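You operate a simulated robot arm through the tools that you are given. There is no shell and no other tool. Be economical: measure what you need, move in short steps, check, and stop when the job is done.

You run a simulated robot arm. Do the job below in one go: nothing can be reset, and whatever is moved stays where it is left.

## Task
Pack the yellow tin in the pale box and tape the lid.
Fine: cream tape strip across the shut lid; rub it down with the brown block till its pale patch is gone; block back. Set down upright: brown block. What is to be rubbed or washed off counts as gone when no trace of it is left.

Only the result counts: the job must be done as asked and must still hold three seconds after the hand-in. Knocking over, shifting, dropping, spilling or breaking anything else fails it. Lids that push on must go on centred and level and be pressed home; caps that screw on are set level and turned clockwise until they are tight.

## Robot
A 7-joint arm with a two-finger parallel gripper, fixed in place. Base frame: the origin is at the foot of the arm, x ahead of it, y to its left, z up; the work surface is at about z = 85. Lengths are in cm, angles in degrees, forces in N, time in s.
With the tool pointing down near the work surface it reaches from about 36 to 78 cm from the base axis. Its first joint turns from -166.0 to 166.0 degrees. Payload 3.91 kg.
Tool frame: the origin (TCP) lies between the finger pads and is the grasp point; the fingertips stand 3 cm ahead of it; z points along the fingers, y is the line along which they close. The gripper opens to 11 cm. The fingers are 2 cm wide and 1 cm thick; the gripper's body (4.8 by 11.2 cm) begins 5.5 cm behind the TCP.
Orientation is that of the tool frame in the base frame, as [roll, pitch, yaw] about the fixed x, y, z axes, in that order (R = Rz(yaw) Ry(pitch) Rx(roll)). With the fingers straight down and closing along the base's y, the tool's x points along the base's -x, its y along +y and its z along -z.

## Interface
- The arm moves only by the tool apply_moves. Its argument "commands" is one flat list of numbers, 6 for each row, row after row: the shift along the tool's x, y, z in units of 250 mm (1.0 is 250 mm), then the turn, a rotation vector about the tool's x, y, z in units of 180 degrees (1.0 is 180 degrees). In form: [tx, ty, tz, rx, ry, rz, tx, ty, tz, rx, ry, rz, ...]. A call has 1 to 10 rows; each row is the pose to reach, as a shift and turn from the pose commanded when the call began, along the tool's axes at that moment. "jaw" is the gripper command, from -1 (fully open) to 1 (shut), values between in proportion, set as the call begins (left out, the last holds). A call with a number of a shift or a turn outside -1 to 1 is refused whole. Each row takes 0.2 s and may step no farther than 5 cm and 8.6 degrees from the row before; otherwise, or with a gripper value out of range, the whole call is refused. Where a pose cannot be reached the arm comes as near as it can. A force on the tool above 40 N (or 10 N above the force at the start of the call, whichever is more), or a blocked arm, ends the call early, and 0.2 s more pass. The fingers move at their own pace (about 15.3 cm/s each) and stop on an object; they squeeze with about 30 N. The grip force told is the motor's: it shows also when the fingers shut on nothing. Time passes only in rows, and 0.2 s behind the last, so rows that repeat a pose let the fingers close. It gives the time, the measured TCP pose, the force on the tool (base axes), the opening and the grip force at its end, in the units of the frame above (readings bear some noise), with the torque about the TCP (base axes, N m) and any sound that the robot's microphone picked up, and new pictures: "views" is both (left out), scene, wrist or none.
- Cameras (640 x 400 px; columns grow to the right, rows downward): "scene" is fixed at [39.28, 48.4, 163.44]; the picture's right is [-0.96, -0.28, 0.00], its down [-0.26, 0.91, -0.32] and it looks along [0.09, -0.31, -0.95] (base axes); focal length 302 px, centre (320, 200). "wrist" rides on the gripper at [7.7, 0.7, -11.4] in the tool frame; the picture's right is [-0.09, 1.00, 0.00], its down [-0.80, -0.07, -0.59] and it looks along [-0.59, -0.05, 0.80] (tool axes); focal length 270 px, centre (320, 200). There is no depth. A picture from a camera that has moved, and an enlarged one, comes with that camera's place and axes in the base frame and with its lens. The place of the scene camera against the robot may be out by one fixed shift of up to 2.5 cm in any direction.
- lift_body(by): slides the trunk up (or, below 0, down) by that many cm; the arm rides with it, the base frame stays. It gives what a move gives, with no picture.
- close_up(camera, box): a new picture of the part [left, top, right, bottom] of that camera's present view, enlarged. No time passes.
- sign_off(): hands the job in; it is judged then, once.

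Go step by step. Nothing tells you positions but the pictures and the camera data: compare them with the known pose of the tool, close in by small moves and look again before you grip or let go. The budget is 120 turns and 200 pictures, counting those below and the enlarged ones. Unless the task says otherwise, let go and move clear before handing in, and close with one line.

The tools are called by a JSON object that holds its "method" and its "body". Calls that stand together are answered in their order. apply_moves: Moves the arm, as the interface text tells. Its arguments: {"type":"object","properties":{"commands":{"type":"array","items":{"type":"number"}},"jaw":{"type":"number"},"views":{"type":"string","enum":["both","scene","wrist","none"]}},"required":["commands"]} The other tools are called the same way: lift_body (by) slides the trunk up or down; close_up (camera, box) takes an enlarged picture of a part of a camera's view; sign_off () hands the job in.

At the start:

```text
t: 0.0
eef_pos: [37.79, 26.73, 128.08]
ee_rot: [-179.9, 0.0, -180.0]
wrist_force: [-0.4, 0.9, -0.6]
wrist_torque: [0.01, 0.0, 0.04]
gripper_width: 10.98
grip_force: 0.1
trunk travel left (down, up): [-57.5, 3.5]
```

scene: 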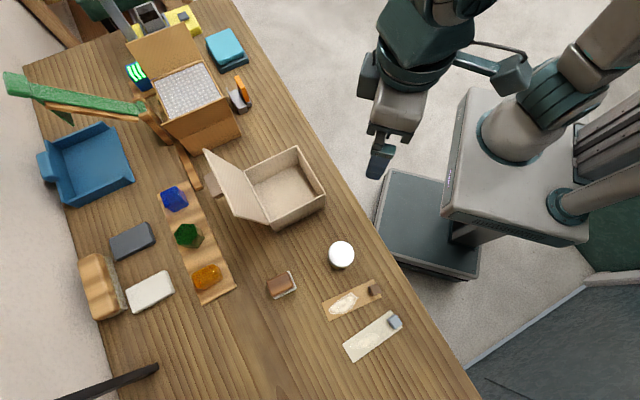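
wrist: 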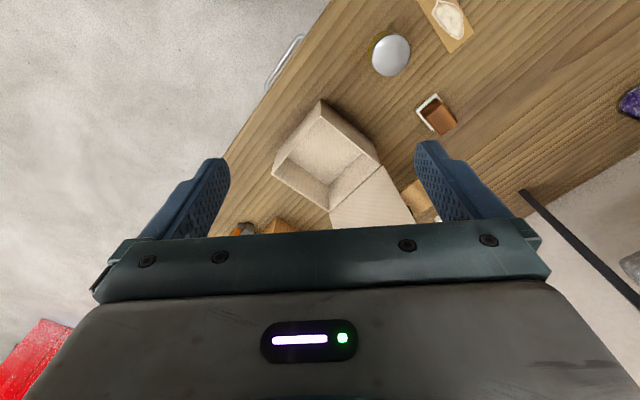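

I see a pale open box with a hinged lid, a white-topped tin (probably yellow-sided), two tape strips with tabs and a brown block in a tray. I'll enlarge these before moving.

{"method": "close_up", "body": {"camera": "scene", "box": [190, 130, 350, 230]}}

{"method": "close_up", "body": {"camera": "scene", "box": [250, 230, 410, 370]}}

{"method": "close_up", "body": {"camera": "wrist", "box": [260, 0, 500, 150]}}

```text
4.00 times, centred on (270, 180) of scene
camera zoom: at [39.28, 48.4, 163.44], right [-0.96, -0.28, 0.0], down [-0.26, 0.91, -0.32], along [0.09, -0.31, -0.95], focal length 1209 px, centre (520, 280)
```

zoom: 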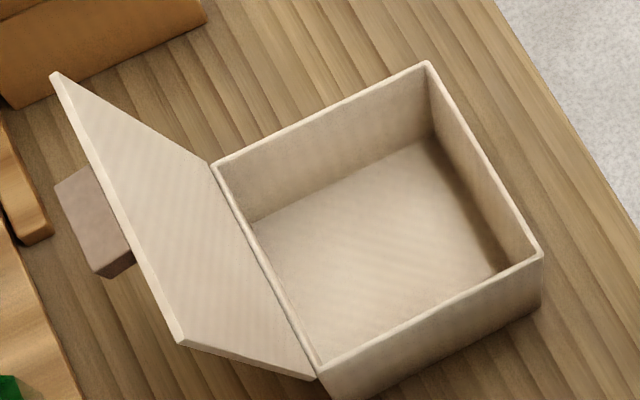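

```text
2.86 times, centred on (330, 300) of scene
camera zoom: at [39.28, 48.4, 163.44], right [-0.96, -0.28, 0.0], down [-0.26, 0.91, -0.32], along [0.09, -0.31, -0.95], focal length 864 px, centre (291, -86)
```

zoom: 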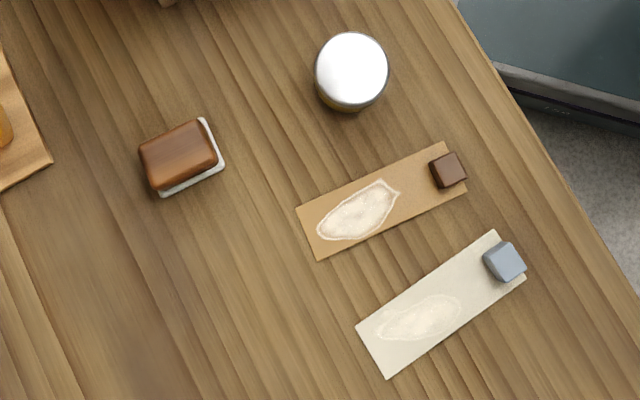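

```text
2.67 times, centred on (380, 75) of wrist
camera zoom: at [30.06, 27.45, 139.53], right [0.09, 1.0, 0.0], down [0.8, -0.07, 0.59], along [0.59, -0.05, -0.8], focal length 721 px, centre (160, 533)
```

zoom: 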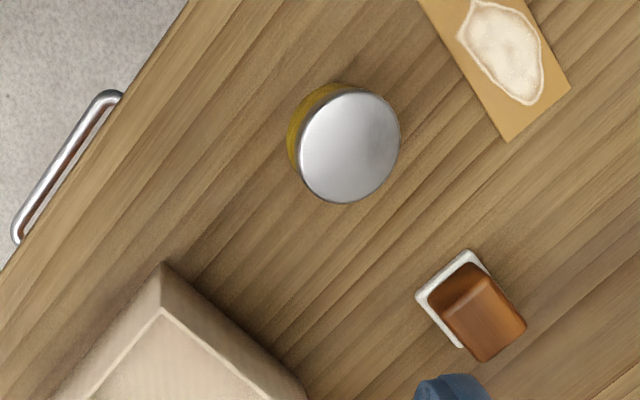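

The tin is near (37.8, 37.4). The box is about 15 cm square, turned 45°, centred near (55.7, 23.9), with its lid leaning out on the far side. I'll move above the tin and look.

{"method": "apply_moves", "body": {"commands": [0, 0.086, -0.0, 0, 0, 0, 0, 0.172, 0, 0, 0, 0, 0, 0.258, 0.1, 0, 0, 0, 0, 0.344, 0.25, 0, 0, 0, 0, 0.42, 0.42, 0, 0, 0, 0, 0.428, 0.6, 0, 0, 0], "jaw": -1}}

```text
t: 1.4
eef_pos: [37.7, 37.49, 113.06]
ee_rot: [180.0, 0.0, 179.9]
wrist_force: [0.4, -0.9, -0.3]
wrist_torque: [-0.01, -0.01, -0.02]
gripper_width: 11.0
grip_force: 0.0
trunk travel left (down, up): [-57.5, 3.5]
camera wrist: at [30.04, 38.09, 124.46], right [0.09, 1.0, 0.0], down [0.8, -0.07, 0.59], along [0.59, -0.05, -0.8], focal length 270 px, centre (320, 200)
```

scene: 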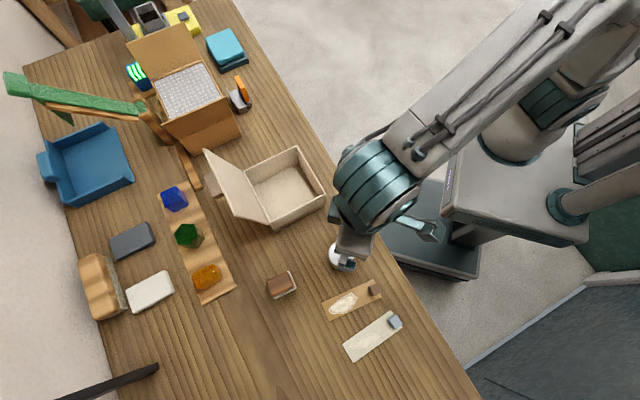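
wrist: 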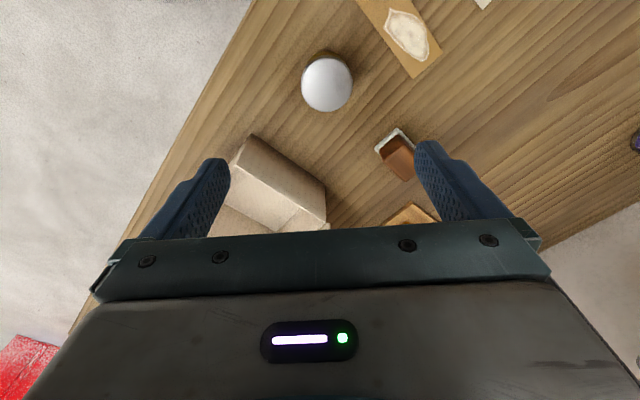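

Triangulating the two wrist views puts the tin at about (38.0, 38.3) with its top at z≈90.6. I'll centre on it and go part way down to check.

{"method": "apply_moves", "body": {"commands": [-0.012, 0.032, 0.15, 0, 0, 0, -0.012, 0.032, 0.34, 0, 0, 0, -0.012, 0.032, 0.52, 0, 0, 0, -0.012, 0.032, 0.64, 0, 0, 0], "views": "both"}}

```text
t: 2.4
eef_pos: [38.06, 38.36, 96.98]
ee_rot: [180.0, 0.1, 180.0]
wrist_force: [-0.6, 0.1, 0.9]
wrist_torque: [-0.01, -0.02, 0.02]
gripper_width: 10.98
grip_force: 0.1
trunk travel left (down, up): [-57.5, 3.5]
camera wrist: at [30.45, 39.1, 108.39], right [0.09, 1.0, 0.0], down [0.8, -0.07, 0.59], along [0.59, -0.05, -0.8], focal length 270 px, centre (320, 200)
```

scene: 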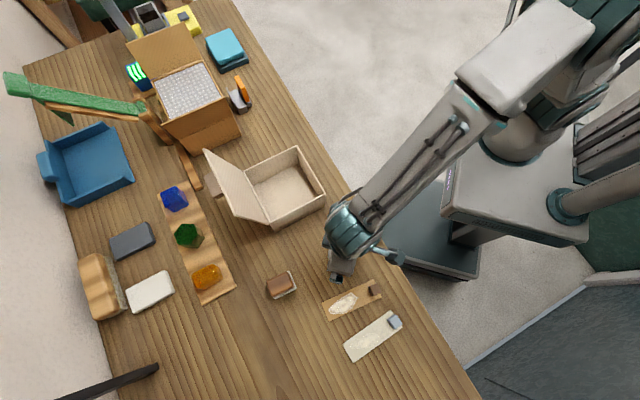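
wrist: 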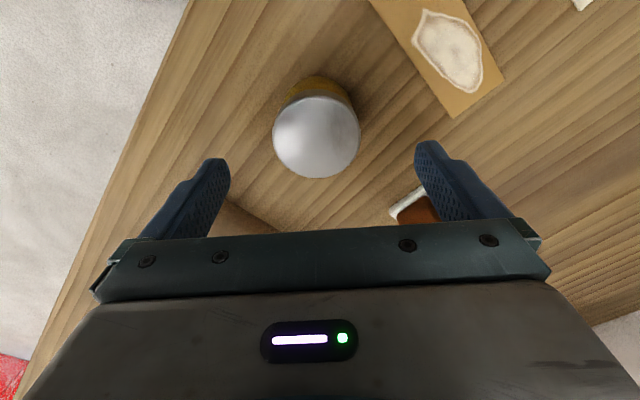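

The tin is centred between the fingers. I'll descend to grip height and close.

{"method": "apply_moves", "body": {"commands": [0, -0.004, 0.16, 0, 0, 0, 0, -0.004, 0.32, 0, 0, 0], "views": "wrist"}}

{"method": "apply_moves", "body": {"commands": [0, 0, 0, 0, 0, 0, 0, 0, 0, 0, 0, 0, 0, 0, 0, 0, 0, 0], "jaw": 1, "views": "wrist"}}

```text
t: 3.0
eef_pos: [38.2, 38.25, 89.19]
ee_rot: [-180.0, 0.0, -179.9]
wrist_force: [0.2, 0.0, 0.3]
wrist_torque: [-0.01, -0.02, -0.02]
gripper_width: 11.0
grip_force: 0.1
trunk travel left (down, up): [-57.5, 3.5]
camera wrist: at [30.56, 38.96, 100.47], right [0.09, 1.0, 0.0], down [0.8, -0.07, 0.59], along [0.59, -0.05, -0.8], focal length 270 px, centre (320, 200)
```

wrist: 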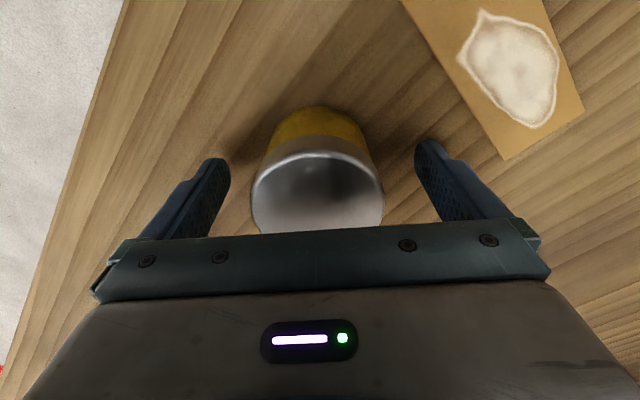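

```text
t: 3.8
eef_pos: [38.06, 38.13, 89.11]
ee_rot: [180.0, -0.1, 180.0]
wrist_force: [0.5, -0.8, -0.5]
wrist_torque: [-0.02, -0.05, -0.04]
gripper_width: 6.11
grip_force: 30.1
trunk travel left (down, up): [-57.5, 3.5]
camera wrist: at [30.55, 38.91, 100.51], right [0.09, 1.0, 0.0], down [0.8, -0.07, 0.59], along [0.59, -0.05, -0.8], focal length 270 px, centre (320, 200)
```

wrist: 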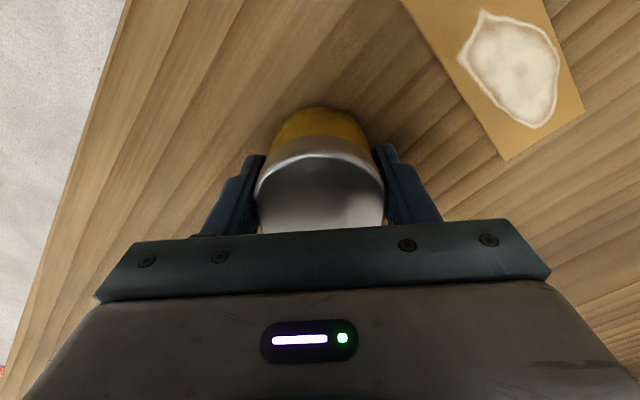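

Tin gripped (6.1 cm wide). I'll lift it and turn 45° to line up with the box, staying clear of it, then look.

{"method": "apply_moves", "body": {"commands": [0, 0, -0.15, 0, 0, 0, 0, 0, -0.34, 0, 0, 0, 0, 0, -0.53, 0, 0, -0.04, 0, 0, -0.72, 0, 0, -0.08, 0, 0, -0.84, 0, 0, -0.12, 0, 0, -0.84, 0, 0, -0.16, 0, 0, -0.84, 0, 0, -0.205, 0, 0, -0.84, 0, 0, -0.25]}}

```text
t: 5.6
eef_pos: [38.05, 38.16, 110.01]
ee_rot: [-180.0, 0.1, -134.8]
wrist_force: [0.3, 0.2, -2.1]
wrist_torque: [0.0, 0.01, 0.04]
gripper_width: 6.13
grip_force: 30.0
trunk travel left (down, up): [-57.5, 3.5]
camera wrist: at [32.14, 33.2, 121.5], right [-0.64, 0.76, 0.0], down [0.61, 0.52, 0.59], along [0.45, 0.38, -0.8], focal length 270 px, centre (320, 200)
```

scene: 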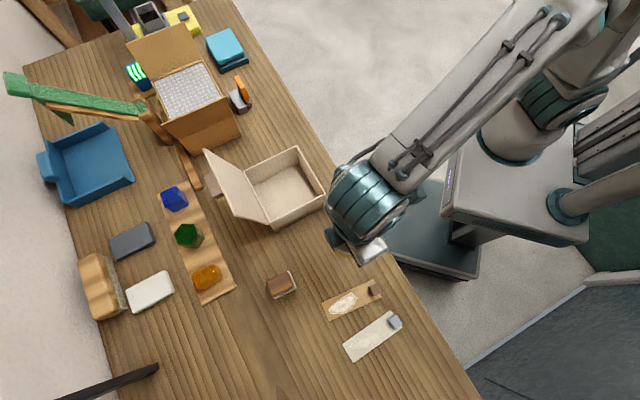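
wrist: 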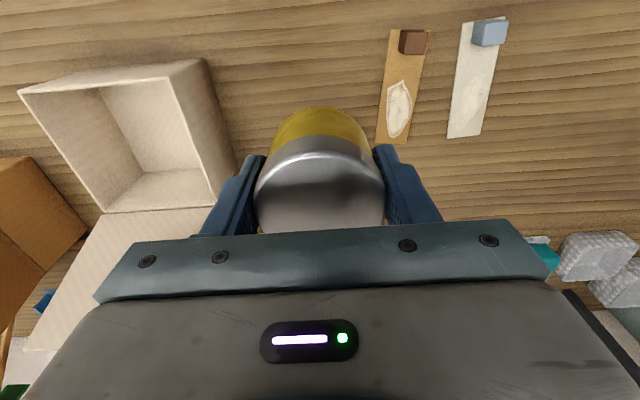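

The wrist now shows the box clearly. I'll enlarge it to get its corners.

{"method": "close_up", "body": {"camera": "wrist", "box": [0, 40, 240, 340]}}

{"method": "close_up", "body": {"camera": "wrist", "box": [360, 0, 540, 150]}}

```text
1.33 times, centred on (120, 190) of wrist
camera zoom: at [32.14, 33.2, 121.5], right [-0.64, 0.76, 0.0], down [0.61, 0.52, 0.59], along [0.45, 0.38, -0.8], focal length 360 px, centre (587, 213)
```

zoom: 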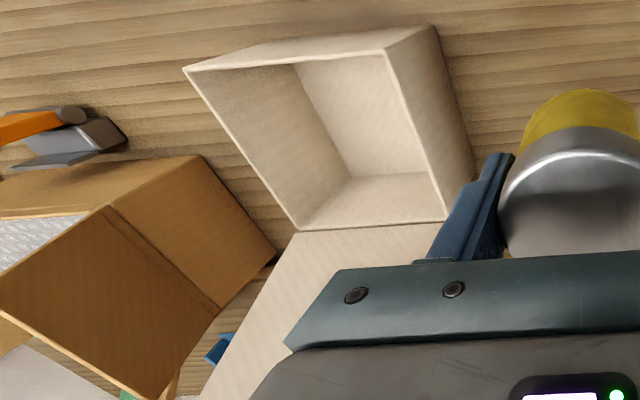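

```text
2.67 times, centred on (450, 75) of wrist
camera zoom: at [32.14, 33.2, 121.5], right [-0.64, 0.76, 0.0], down [0.61, 0.52, 0.59], along [0.45, 0.38, -0.8], focal length 721 px, centre (-27, 533)
```

zoom: 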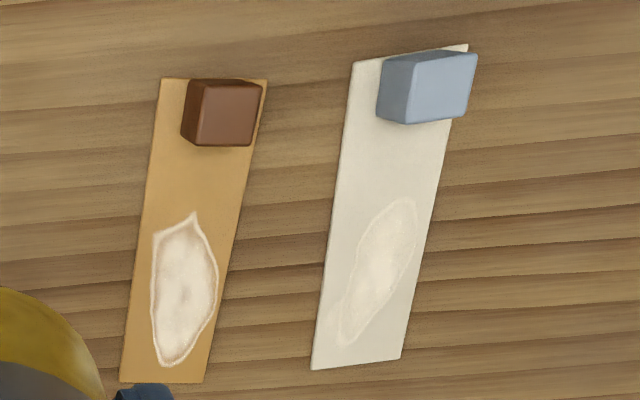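

Box centre is about (56.7, 25.8) with its rim near z≈94. I'll carry the tin over it and lower to just above the rim.

{"method": "apply_moves", "body": {"commands": [-0.035, -0.175, 0, 0, 0, 0, -0.07, -0.35, 0, 0, 0, 0, -0.105, -0.525, 0, 0, 0, 0, -0.14, -0.7, 0, 0, 0, 0, -0.178, -0.877, 0, 0, 0, 0, -0.178, -0.877, 0.15, 0, 0, 0, -0.178, -0.877, 0.34, 0, 0, 0]}}

```text
t: 7.2
eef_pos: [56.78, 25.63, 101.56]
ee_rot: [-179.9, 0.1, -134.9]
wrist_force: [0.9, -0.5, -1.3]
wrist_torque: [-0.02, 0.04, -0.03]
gripper_width: 6.12
grip_force: 29.8
trunk travel left (down, up): [-57.5, 3.5]
camera wrist: at [50.91, 20.78, 113.0], right [-0.64, 0.77, 0.0], down [0.62, 0.52, 0.59], along [0.46, 0.38, -0.8], focal length 270 px, centre (320, 200)
```

scene: 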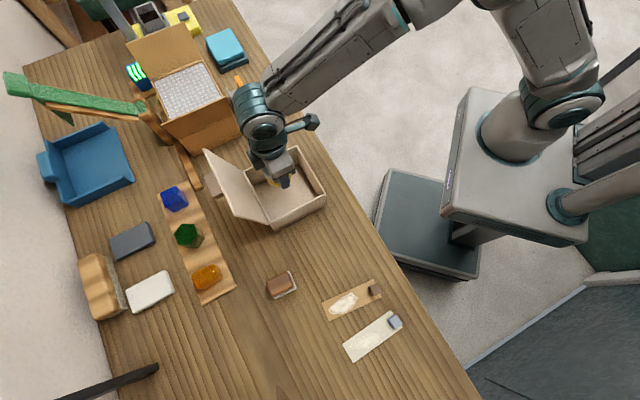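
wrist: 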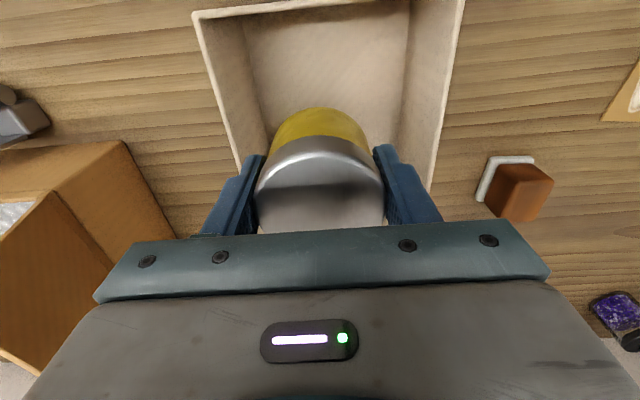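

Well centred. I'll lower into the box toward the floor in small steps.

{"method": "apply_moves", "body": {"commands": [0, 0, 0.15, 0, 0, 0, 0, 0, 0.3, 0, 0, 0, 0, 0, 0.42, 0, 0, 0, 0, 0, 0.45, 0, 0, 0, 0, 0, 0.465, 0, 0, 0, 0, 0, 0.475, 0, 0, 0]}}

```text
t: 8.6
eef_pos: [56.67, 25.71, 89.66]
ee_rot: [-180.0, 0.0, -135.0]
wrist_force: [0.6, 0.3, -1.4]
wrist_torque: [0.0, 0.03, 0.0]
gripper_width: 6.11
grip_force: 29.8
trunk travel left (down, up): [-57.5, 3.5]
camera wrist: at [50.8, 20.83, 101.17], right [-0.64, 0.77, 0.0], down [0.62, 0.52, 0.59], along [0.46, 0.38, -0.8], focal length 270 px, centre (320, 200)
```

scene: 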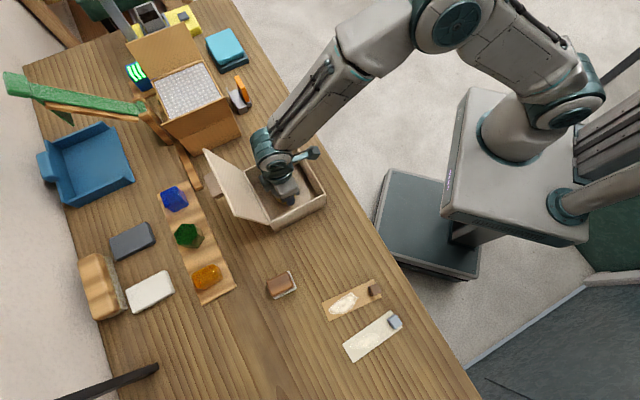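
wrist: 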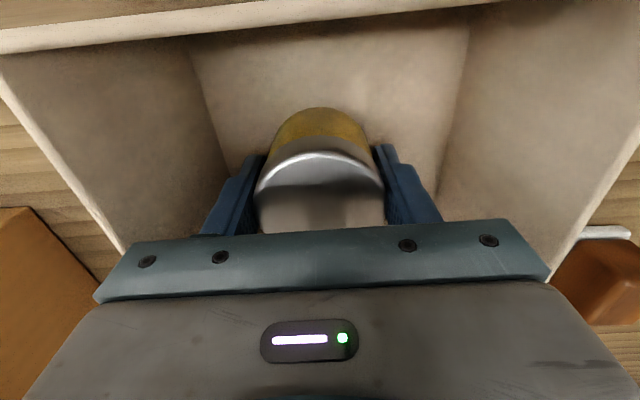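

Not touching yet (force unchanged). I'll go down in 1–2 mm steps.

{"method": "apply_moves", "body": {"commands": [0, 0, 0.006, 0, 0, 0, 0, 0, 0.012, 0, 0, 0], "views": "none"}}

```text
t: 9.2
eef_pos: [56.65, 25.73, 89.54]
ee_rot: [-180.0, 0.1, -135.0]
wrist_force: [-1.0, -0.4, 10.7]
wrist_torque: [0.04, 0.24, 0.01]
gripper_width: 6.11
grip_force: 30.2
trunk travel left (down, up): [-57.5, 3.5]
```

The tin touches the floor of the box. I'll open partly and rise.

{"method": "apply_moves", "body": {"commands": [0, 0, 0, 0, 0, 0, 0, 0, 0, 0, 0, 0, 0, 0, -0.1, 0, 0, 0, 0, 0, -0.25, 0, 0, 0, 0, 0, -0.44, 0, 0, 0, 0, 0, -0.63, 0, 0, 0, 0.1, 0, -0.8, 0, 0, 0, 0.25, 0, -0.9, 0, 0, 0], "jaw": -0.55}}

```text
t: 11.0
eef_pos: [52.23, 21.42, 112.29]
ee_rot: [-180.0, 0.1, -135.0]
wrist_force: [-0.1, 0.1, -0.5]
wrist_torque: [0.01, 0.01, 0.0]
gripper_width: 8.55
grip_force: 0.0
trunk travel left (down, up): [-57.5, 3.5]
camera wrist: at [46.31, 16.45, 123.64], right [-0.64, 0.77, 0.0], down [0.62, 0.52, 0.6], along [0.46, 0.38, -0.8], focal length 270 px, centre (320, 200)
```

scene: 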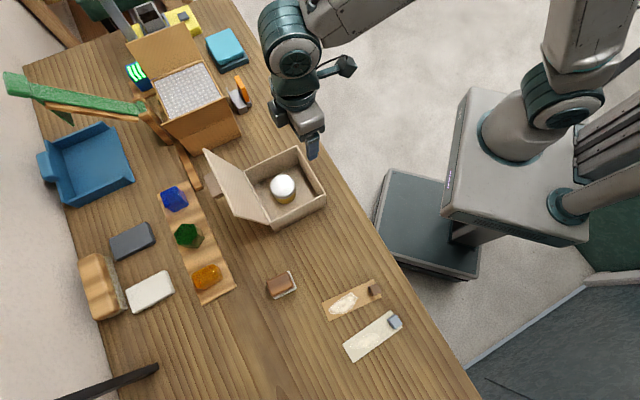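
wrist: 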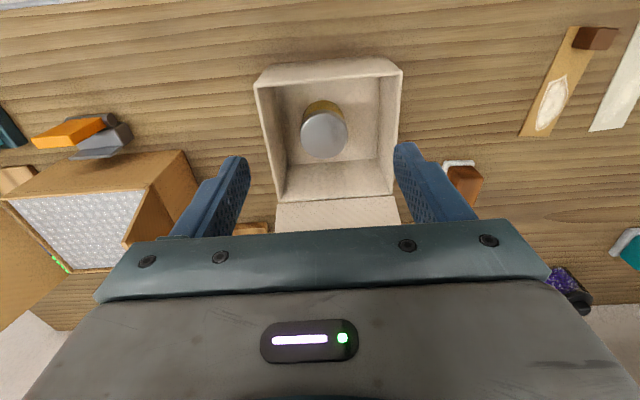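

The tin stands upright in the box. Next I'll close the fingers, cross over the lid and take position behind it to swing it shut.

{"method": "apply_moves", "body": {"commands": [0, 0, -0.19, 0, 0, 0, -0.16, 0.02, -0.22, 0, 0, 0, -0.33, 0.05, -0.22, 0, 0, 0, -0.5, 0.07, -0.22, 0, 0, 0, -0.67, 0.1, -0.22, 0, 0, 0, -0.832, 0.119, -0.22, 0, 0, 0], "jaw": 1}}

```text
t: 12.4
eef_pos: [64.01, 38.14, 117.17]
ee_rot: [-179.8, -0.3, -134.9]
wrist_force: [0.0, 0.9, -0.1]
wrist_torque: [-0.05, -0.04, -0.02]
gripper_width: 0.0
grip_force: 30.3
out of reach, approached as far as the arm can: row 6
trunk travel left (down, up): [-57.5, 3.5]
camera wrist: at [58.1, 33.12, 128.5], right [-0.64, 0.77, 0.0], down [0.62, 0.52, 0.59], along [0.45, 0.38, -0.81], focal length 270 px, centre (320, 200)
```

scene: 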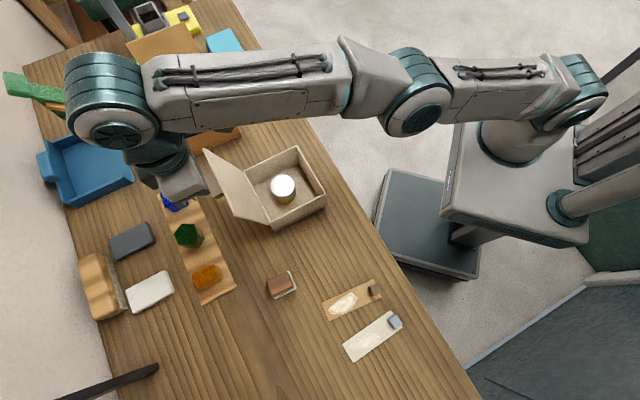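
wrist: 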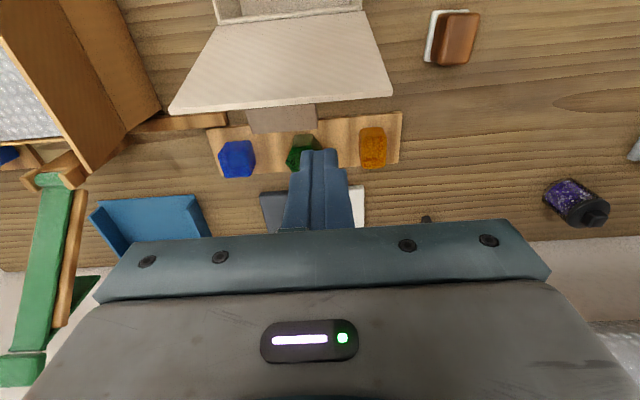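

There is a pull tab on the lid's free edge. I'll enlarge it before touching.

{"method": "close_up", "body": {"camera": "wrist", "box": [150, 0, 430, 180]}}

{"method": "close_up", "body": {"camera": "scene", "box": [150, 120, 340, 240]}}

```text
2.22 times, centred on (290, 90) of wrist
camera zoom: at [58.1, 33.12, 128.5], right [-0.64, 0.77, 0.0], down [0.62, 0.52, 0.59], along [0.45, 0.38, -0.81], focal length 601 px, centre (387, 444)
```

zoom: 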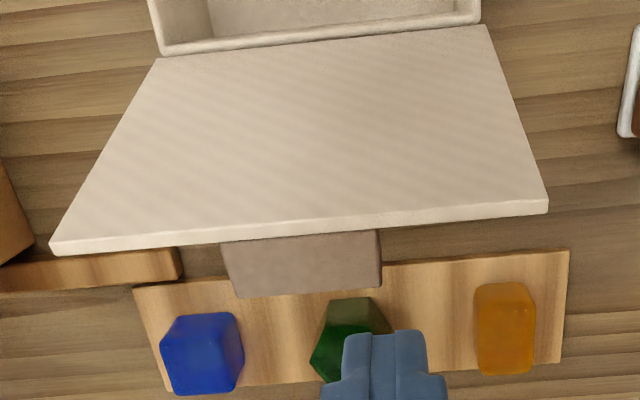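

```text
3.33 times, centred on (245, 180) of scene
camera zoom: at [39.28, 48.4, 163.44], right [-0.96, -0.28, 0.0], down [-0.26, 0.91, -0.32], along [0.09, -0.31, -0.95], focal length 1008 px, centre (570, 267)
```

zoom: 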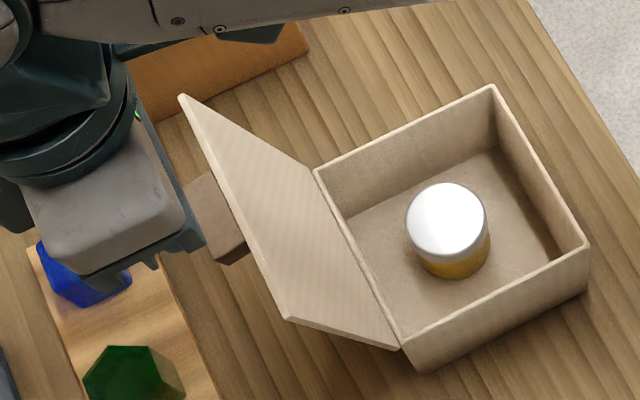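

The tab sticks out 2 cm from the lid's outer face at the middle. I'll push beside it, nearer the left corner, so first I'll shift sideways at this height.

{"method": "apply_moves", "body": {"commands": [0.02, 0.099, 0, 0, 0, 0], "views": "none"}}

```text
t: 12.8
eef_pos: [61.76, 39.15, 117.04]
ee_rot: [-179.9, -0.1, -134.9]
wrist_force: [0.1, 0.1, 0.2]
wrist_torque: [-0.06, -0.02, 0.0]
gripper_width: 0.01
grip_force: 30.1
trunk travel left (down, up): [-57.5, 3.5]
```

{"method": "apply_moves", "body": {"commands": [-0.036, 0, 0, 0, 0, 0, -0.04, 0, 0.1, 0, 0, 0, -0.04, 0, 0.22, 0, 0, 0]}}

```text
t: 13.6
eef_pos: [62.6, 39.61, 111.56]
ee_rot: [180.0, 0.0, -134.9]
wrist_force: [-0.9, 0.5, -0.9]
wrist_torque: [-0.01, 0.02, 0.0]
gripper_width: 0.02
grip_force: 29.9
trunk travel left (down, up): [-57.5, 3.5]
camera wrist: at [56.84, 34.67, 123.01], right [-0.64, 0.77, 0.0], down [0.62, 0.52, 0.59], along [0.46, 0.38, -0.8], focal length 270 px, centre (320, 200)
```

scene: 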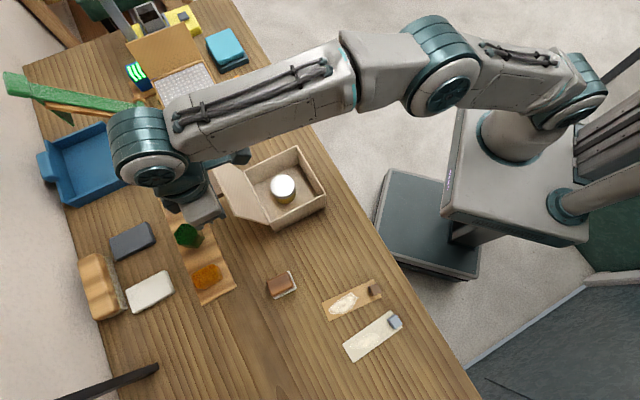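
wrist: 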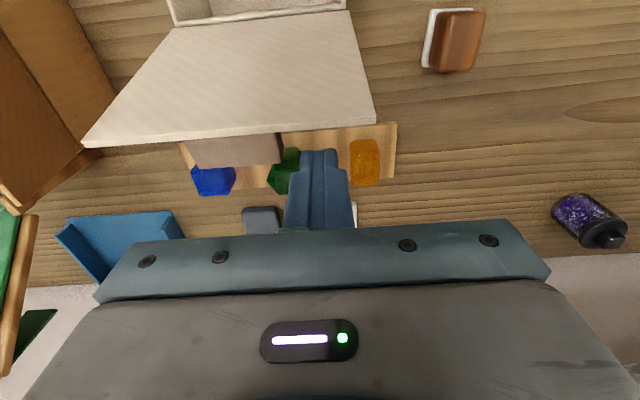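

Fingers are behind the lid with clearance. I'll go down and start pushing toward the box.

{"method": "apply_moves", "body": {"commands": [0, 0, 0.1, 0, 0, 0, 0, 0, 0.17, 0, 0, 0, 0.06, 0, 0.17, 0, 0, 0, 0.12, 0, 0.17, 0, 0, 0, 0.18, 0, 0.17, 0, 0, 0]}}

```text
t: 14.8
eef_pos: [59.5, 36.41, 107.27]
ee_rot: [179.9, -0.1, -134.9]
wrist_force: [-0.2, 0.1, -0.4]
wrist_torque: [0.02, -0.01, -0.02]
gripper_width: 0.0
grip_force: 30.1
trunk travel left (down, up): [-57.5, 3.5]
camera wrist: at [53.67, 31.54, 118.66], right [-0.64, 0.77, 0.0], down [0.62, 0.52, 0.59], along [0.46, 0.38, -0.8], focal length 270 px, centre (320, 200)
```

scene: 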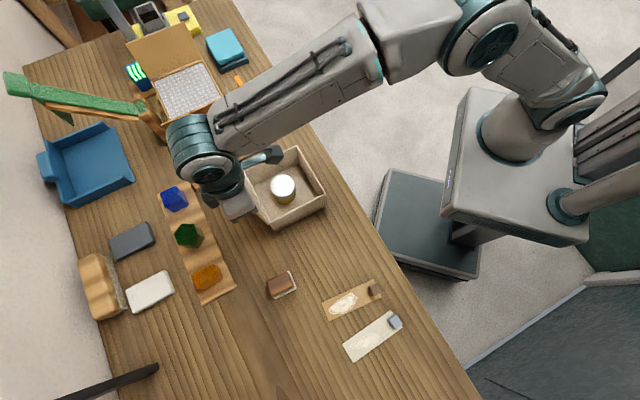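
wrist: 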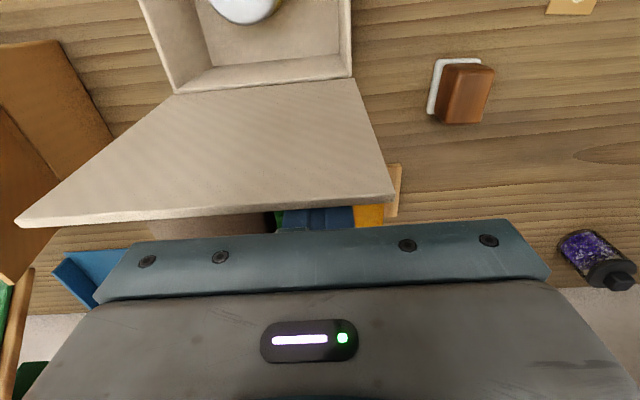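

{"method": "apply_moves", "body": {"commands": [0.06, 0, 0, 0, 0, 0, 0.12, 0, 0, 0, 0, 0, 0.18, 0, 0.01, 0, 0, 0, 0.24, 0, 0.02, 0, 0, 0]}}

```text
t: 15.8
eef_pos: [55.17, 32.07, 106.82]
ee_rot: [180.0, 0.1, -135.0]
wrist_force: [0.3, 0.6, 0.1]
wrist_torque: [-0.02, -0.03, 0.03]
gripper_width: 0.03
grip_force: 30.2
trunk travel left (down, up): [-57.5, 3.5]
camera wrist: at [49.35, 27.14, 118.31], right [-0.64, 0.77, 0.0], down [0.62, 0.52, 0.59], along [0.46, 0.38, -0.8], focal length 270 px, centre (320, 200)
```

scene: 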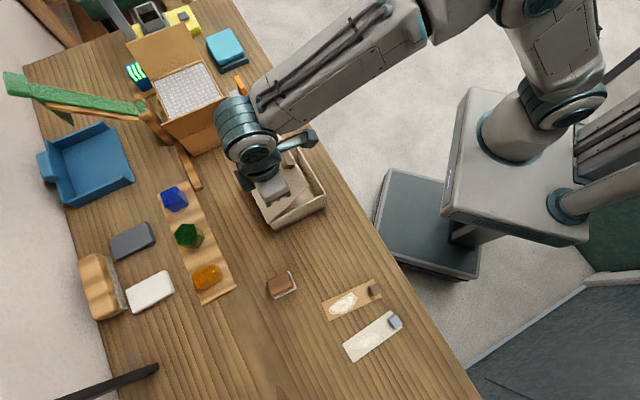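
wrist: 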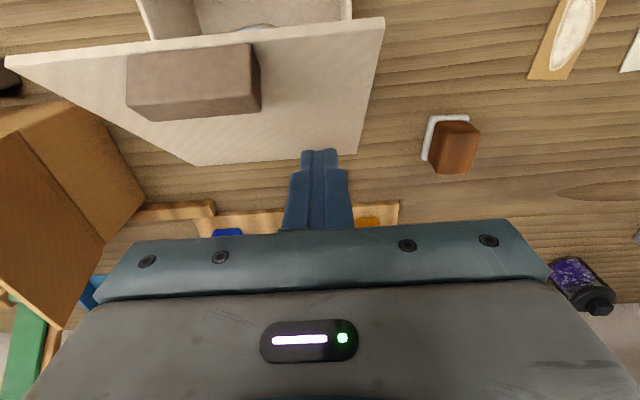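

The lid now leans inward and follows. I'll keep pushing along the arc down toward shut.

{"method": "apply_moves", "body": {"commands": [0.06, 0, 0.035, 0, 0, 0, 0.108, 0, 0.08, 0, 0, 0, 0.155, 0, 0.13, 0, 0, 0, 0.196, 0, 0.18, 0, 0, 0, 0.23, 0, 0.23, 0, 0, 0, 0.256, 0, 0.28, 0, 0, 0]}}

```text
t: 17.2
eef_pos: [50.88, 27.69, 99.85]
ee_rot: [-179.9, 0.1, -135.0]
wrist_force: [0.5, -0.8, 0.3]
wrist_torque: [-0.02, 0.01, 0.02]
gripper_width: 0.0
grip_force: 29.7
trunk travel left (down, up): [-57.5, 3.5]
camera wrist: at [44.95, 22.76, 111.3], right [-0.64, 0.77, 0.0], down [0.62, 0.52, 0.59], along [0.46, 0.38, -0.8], focal length 270 px, centre (320, 200)
```

scene: 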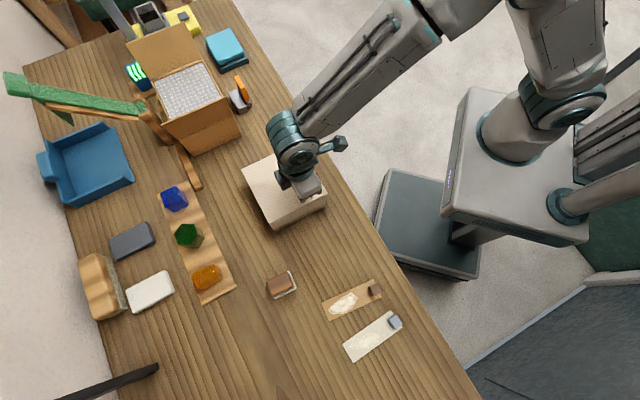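
wrist: 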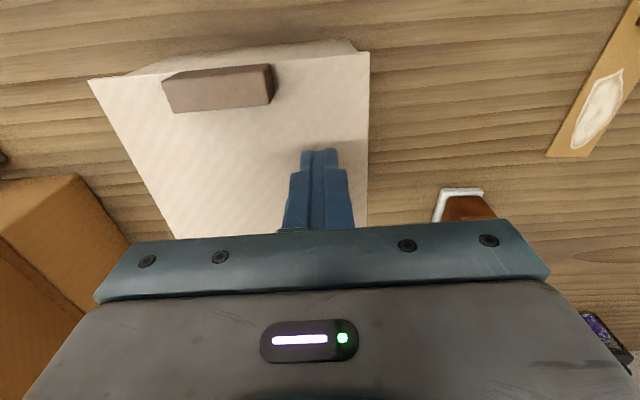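

The lid is nearly shut. I'll press down gently until contact.

{"method": "apply_moves", "body": {"commands": [0, 0, 0.03, 0, 0, 0, 0, 0, 0.05, 0, 0, 0, 0, 0, 0.065, 0, 0, 0, 0, 0, 0.075, 0, 0, 0, 0, 0, 0.085, 0, 0, 0, 0, 0, 0.095, 0, 0, 0], "views": "wrist"}}

```text
t: 18.4
eef_pos: [50.77, 27.75, 98.32]
ee_rot: [-179.9, 0.7, -135.1]
wrist_force: [-9.3, -4.9, 24.5]
wrist_torque: [-0.1, 0.25, -0.03]
gripper_width: 0.0
grip_force: 30.0
trunk travel left (down, up): [-57.5, 3.5]
stopped in row 5: the force on the tool passed its limit at 43 N (the readings are from after the stop); the commanded pose is now the measured one
camera wrist: at [44.79, 22.7, 109.81], right [-0.64, 0.77, 0.0], down [0.61, 0.51, 0.6], along [0.46, 0.39, -0.8], focal length 270 px, centre (320, 200)
```

wrist: 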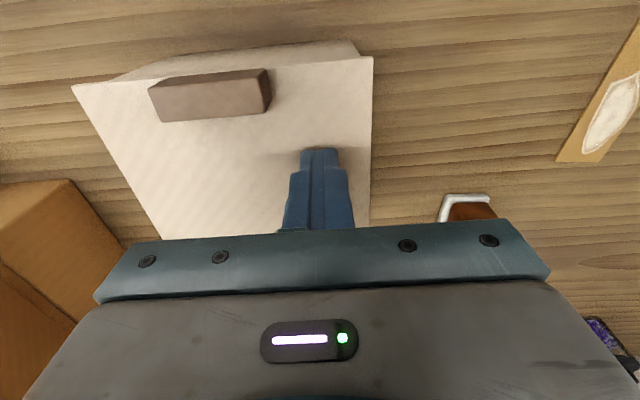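

Firm contact at tip height about 95.3. I'll back off and look at whether the lid is level and shut.

{"method": "apply_moves", "body": {"commands": [0, 0, -0.1, 0, 0, 0, 0.12, 0.1, -0.2, 0, 0, 0, 0.25, 0.2, -0.3, 0, 0, 0, 0.4, 0.3, -0.36, 0, 0, 0]}}

{"method": "close_up", "body": {"camera": "scene", "box": [210, 120, 350, 240]}}

```text
t: 19.4
eef_pos: [38.23, 26.0, 107.27]
ee_rot: [-179.8, 0.5, -135.0]
wrist_force: [-0.5, -0.6, 0.6]
wrist_torque: [0.01, -0.03, 0.0]
gripper_width: 0.0
grip_force: 30.3
trunk travel left (down, up): [-57.5, 3.5]
camera wrist: at [32.32, 21.05, 118.56], right [-0.64, 0.77, 0.0], down [0.61, 0.51, 0.6], along [0.46, 0.39, -0.8], focal length 270 px, centre (320, 200)
```

scene: 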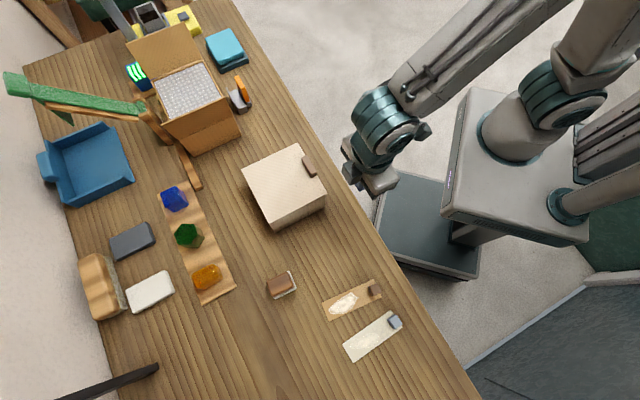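
wrist: 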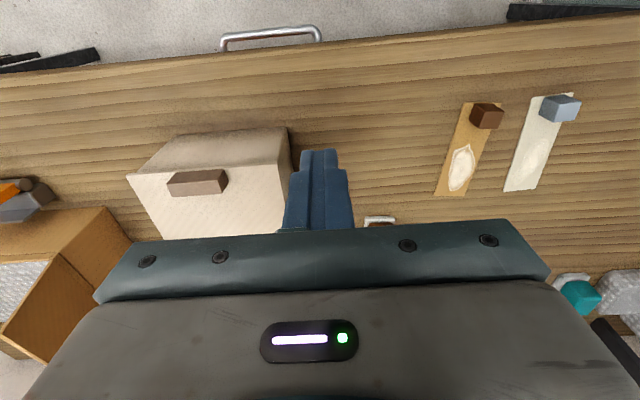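

```text
3.33 times, centred on (280, 180) of scene
camera zoom: at [39.28, 48.4, 163.44], right [-0.96, -0.28, 0.0], down [-0.26, 0.91, -0.32], along [0.09, -0.31, -0.95], focal length 1008 px, centre (453, 267)
```

zoom: 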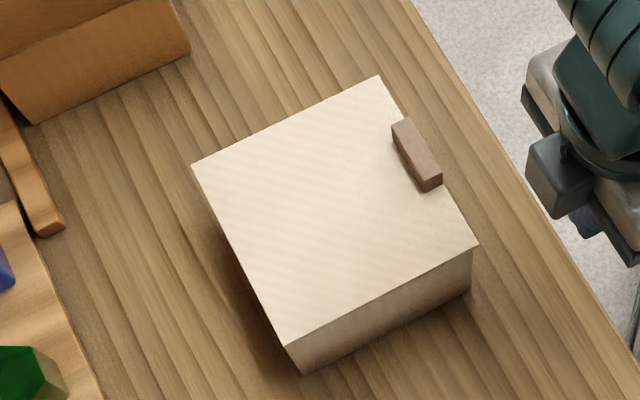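

The lid is shut and level, with its pull bar along the front edge, so the strip will go across the middle, parallel to the hinge. I'll turn about 87° and go above the cream strip's tab to look.

{"method": "apply_moves", "body": {"commands": [-0.016, 0.1, 0, 0, 0, 0.047, -0.032, 0.2, 0, 0, 0, 0.094, -0.048, 0.3, 0, 0, 0, 0.141, -0.064, 0.4, 0, 0, 0, 0.188, -0.08, 0.5, 0, 0, 0, 0.235, -0.096, 0.6, 0, 0, 0, 0.282, -0.112, 0.7, 0, 0, 0, 0.329, -0.128, 0.8, 0, 0, 0, 0.376, -0.144, 0.9, 0, 0, 0, 0.423, -0.16, 0.98, 0, 0, 0, 0.47], "jaw": 0}}

```text
t: 21.6
eef_pos: [23.96, 46.28, 107.12]
ee_rot: [179.6, 0.3, 140.4]
wrist_force: [-0.3, 0.8, -0.1]
wrist_torque: [-0.02, -0.01, -0.01]
gripper_width: 5.49
grip_force: 0.0
trunk travel left (down, up): [-57.5, 3.5]
camera wrist: at [18.46, 51.7, 118.53], right [0.7, 0.71, 0.01], down [0.57, -0.57, 0.6], along [0.43, -0.42, -0.8], focal length 270 px, centre (320, 200)
```

scene: 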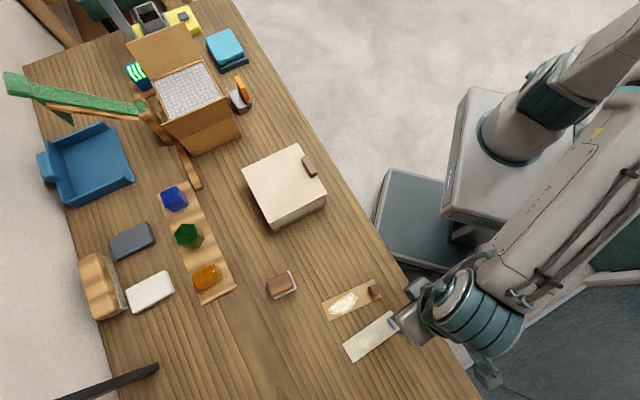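
wrist: 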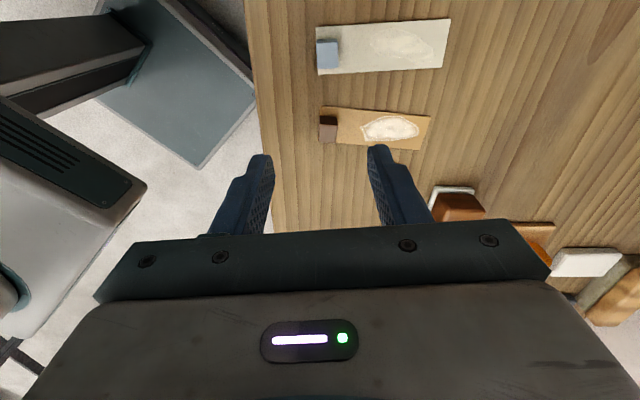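

{"method": "close_up", "body": {"camera": "wrist", "box": [300, 0, 460, 100]}}

```text
4.00 times, centred on (380, 50) of wrist
camera zoom: at [18.46, 51.7, 118.53], right [0.7, 0.71, 0.01], down [0.57, -0.57, 0.6], along [0.43, -0.42, -0.8], focal length 1081 px, centre (80, 800)
```

zoom: 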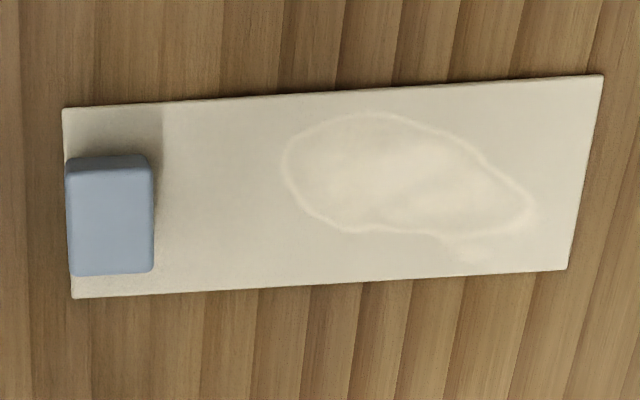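

The tab sits centred near the strip's end at about (22.5, 49.1), with the strip's long axis at about 48°. I'll line up above it and descend part way.

{"method": "apply_moves", "body": {"commands": [0.117, 0.05, 0.0, 0.0022, 0.0017, 0.011, 0.117, 0.05, 0.16, 0.0022, 0.0017, 0.011, 0.117, 0.05, 0.32, 0.0022, 0.0017, 0.011, 0.117, 0.05, 0.48, 0.0022, 0.0017, 0.011], "views": "wrist"}}

```text
t: 22.6
eef_pos: [22.54, 49.13, 95.07]
ee_rot: [179.9, 0.0, 138.5]
wrist_force: [-0.7, -0.3, -0.2]
wrist_torque: [-0.02, 0.01, -0.02]
gripper_width: 5.47
grip_force: 0.1
trunk travel left (down, up): [-57.5, 3.5]
camera wrist: at [17.44, 54.74, 106.54], right [0.73, 0.69, 0.0], down [0.55, -0.59, 0.59], along [0.41, -0.43, -0.81], focal length 270 px, centre (320, 200)
```

wrist: 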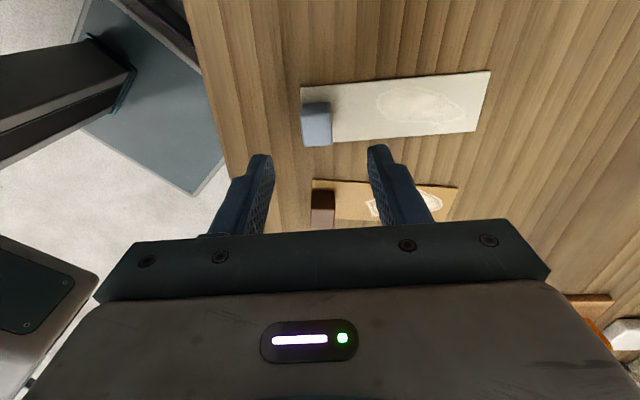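

Aligned. I'll lower so the tips stop just above the strip, then close on the tab.

{"method": "apply_moves", "body": {"commands": [0, 0, 0.14, 0, 0, 0, 0, 0, 0.24, 0, 0, 0, 0, 0, 0.259, 0, 0, 0], "views": "wrist"}}

{"method": "apply_moves", "body": {"commands": [0, 0, 0, 0, 0, 0, 0, 0, 0, 0, 0, 0], "jaw": 1, "views": "wrist"}}

```text
t: 23.4
eef_pos: [22.57, 49.06, 88.39]
ee_rot: [179.9, -0.3, 138.4]
wrist_force: [0.3, 0.4, 0.1]
wrist_torque: [0.0, -0.03, 0.0]
gripper_width: 5.5
grip_force: 0.0
trunk travel left (down, up): [-57.5, 3.5]
camera wrist: at [17.32, 54.68, 99.95], right [0.73, 0.69, 0.0], down [0.55, -0.59, 0.59], along [0.41, -0.43, -0.81], focal length 270 px, centre (320, 200)
```

wrist: 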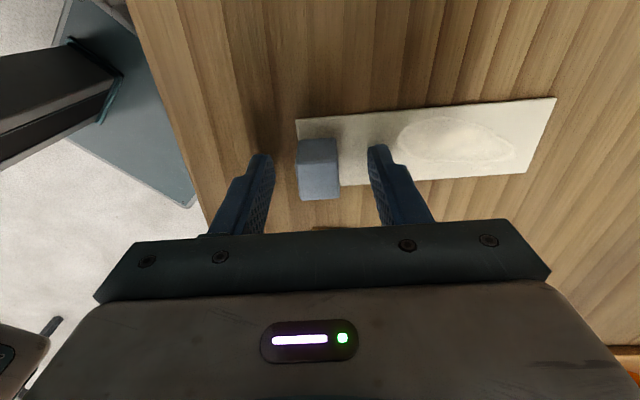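

```text
t: 24.0
eef_pos: [22.55, 49.06, 88.52]
ee_rot: [-180.0, -0.2, 138.5]
wrist_force: [-0.9, 0.4, -0.4]
wrist_torque: [0.01, 0.02, -0.01]
gripper_width: 2.06
grip_force: 30.5
trunk travel left (down, up): [-57.5, 3.5]
camera wrist: at [17.3, 54.69, 99.95], right [0.73, 0.69, 0.0], down [0.55, -0.59, 0.59], along [0.41, -0.43, -0.81], focal length 270 px, centre (320, 200)
```

wrist: 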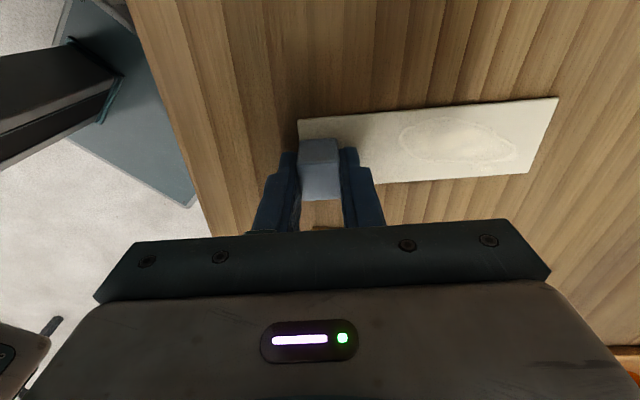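

Tab gripped (2.06 cm). I'll lift slowly and check the strip stays level.

{"method": "apply_moves", "body": {"commands": [0, 0, -0.03, 0, 0, 0, 0, 0, -0.1, 0, 0, 0, 0, 0, -0.22, 0, 0, 0, 0, 0, -0.4, 0, 0, 0, 0, 0, -0.58, 0, 0, 0, 0, 0, -0.7, 0, 0, 0]}}

```text
t: 25.4
eef_pos: [22.69, 49.13, 106.11]
ee_rot: [-180.0, -0.1, 138.6]
wrist_force: [1.2, 0.4, -0.1]
wrist_torque: [0.0, 0.0, -0.04]
gripper_width: 2.09
grip_force: 29.9
trunk travel left (down, up): [-57.5, 3.5]
camera wrist: at [17.57, 54.63, 117.55], right [0.73, 0.69, 0.0], down [0.55, -0.59, 0.59], along [0.41, -0.43, -0.81], focal length 270 px, centre (320, 200)
```

scene: 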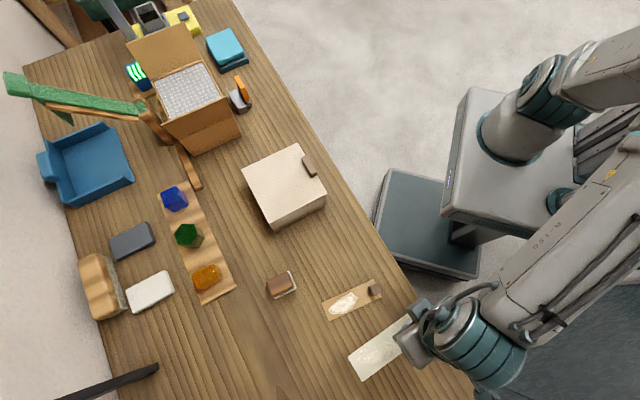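
wrist: 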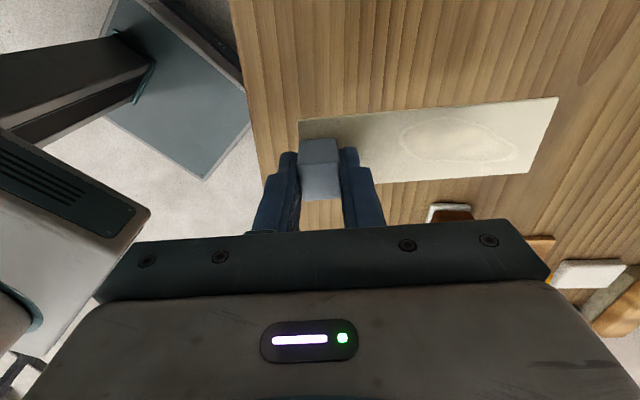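

The strip is rigid and level. I'll carry it toward the box in two stages while turning it to lie parallel to the hinge.

{"method": "apply_moves", "body": {"commands": [-0.18, 0.019, -0.03, 0, 0, -0.045, -0.36, 0.038, -0.06, 0, 0, -0.09, -0.55, 0.057, -0.1, 0, 0, -0.135, -0.74, 0.076, -0.12, 0, 0, -0.18, -0.93, 0.095, -0.14, 0, 0, -0.225], "views": "scene"}}

```text
t: 26.6
eef_pos: [41.9, 35.15, 109.72]
ee_rot: [179.8, -0.1, 179.0]
wrist_force: [0.4, 0.1, 0.3]
wrist_torque: [-0.02, 0.01, 0.01]
gripper_width: 2.07
grip_force: 29.8
trunk travel left (down, up): [-57.5, 3.5]
```

scene: 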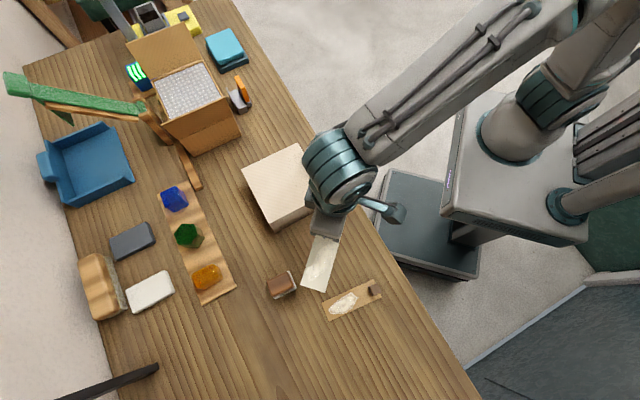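

{"method": "apply_moves", "body": {"commands": [-0.125, -0.086, 0, 0, 0, -0.0426, -0.25, -0.172, 0, 0, 0, -0.0852, -0.376, -0.258, 0, 0, 0, -0.1278, -0.502, -0.344, 0, 0, 0, -0.1704, -0.628, -0.43, 0, 0, 0, -0.213, -0.753, -0.517, 0, 0, 0, -0.2556, -0.753, -0.517, 0.1, 0, 0, -0.2556]}}

```text
t: 28.2
eef_pos: [60.21, 21.88, 106.94]
ee_rot: [179.8, 0.1, -134.8]
wrist_force: [0.3, 0.0, -0.6]
wrist_torque: [0.0, -0.01, -0.01]
gripper_width: 2.1
grip_force: 30.0
trunk travel left (down, up): [-57.5, 3.5]
camera wrist: at [54.3, 16.99, 118.38], right [-0.64, 0.77, 0.0], down [0.62, 0.52, 0.59], along [0.45, 0.38, -0.8], focal length 270 px, centre (320, 200)
```

scene: 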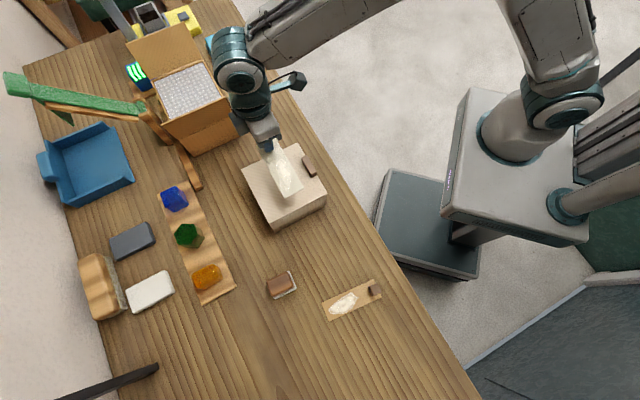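
wrist: 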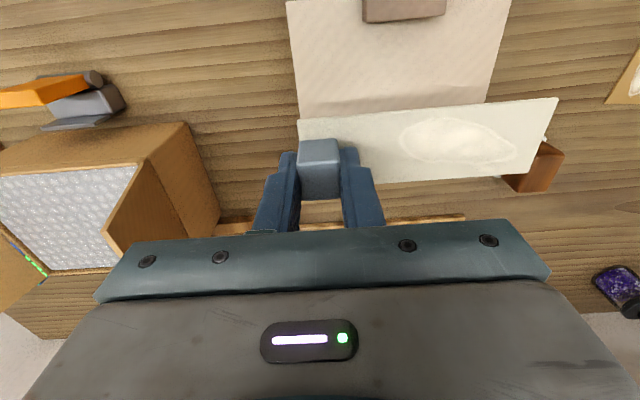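

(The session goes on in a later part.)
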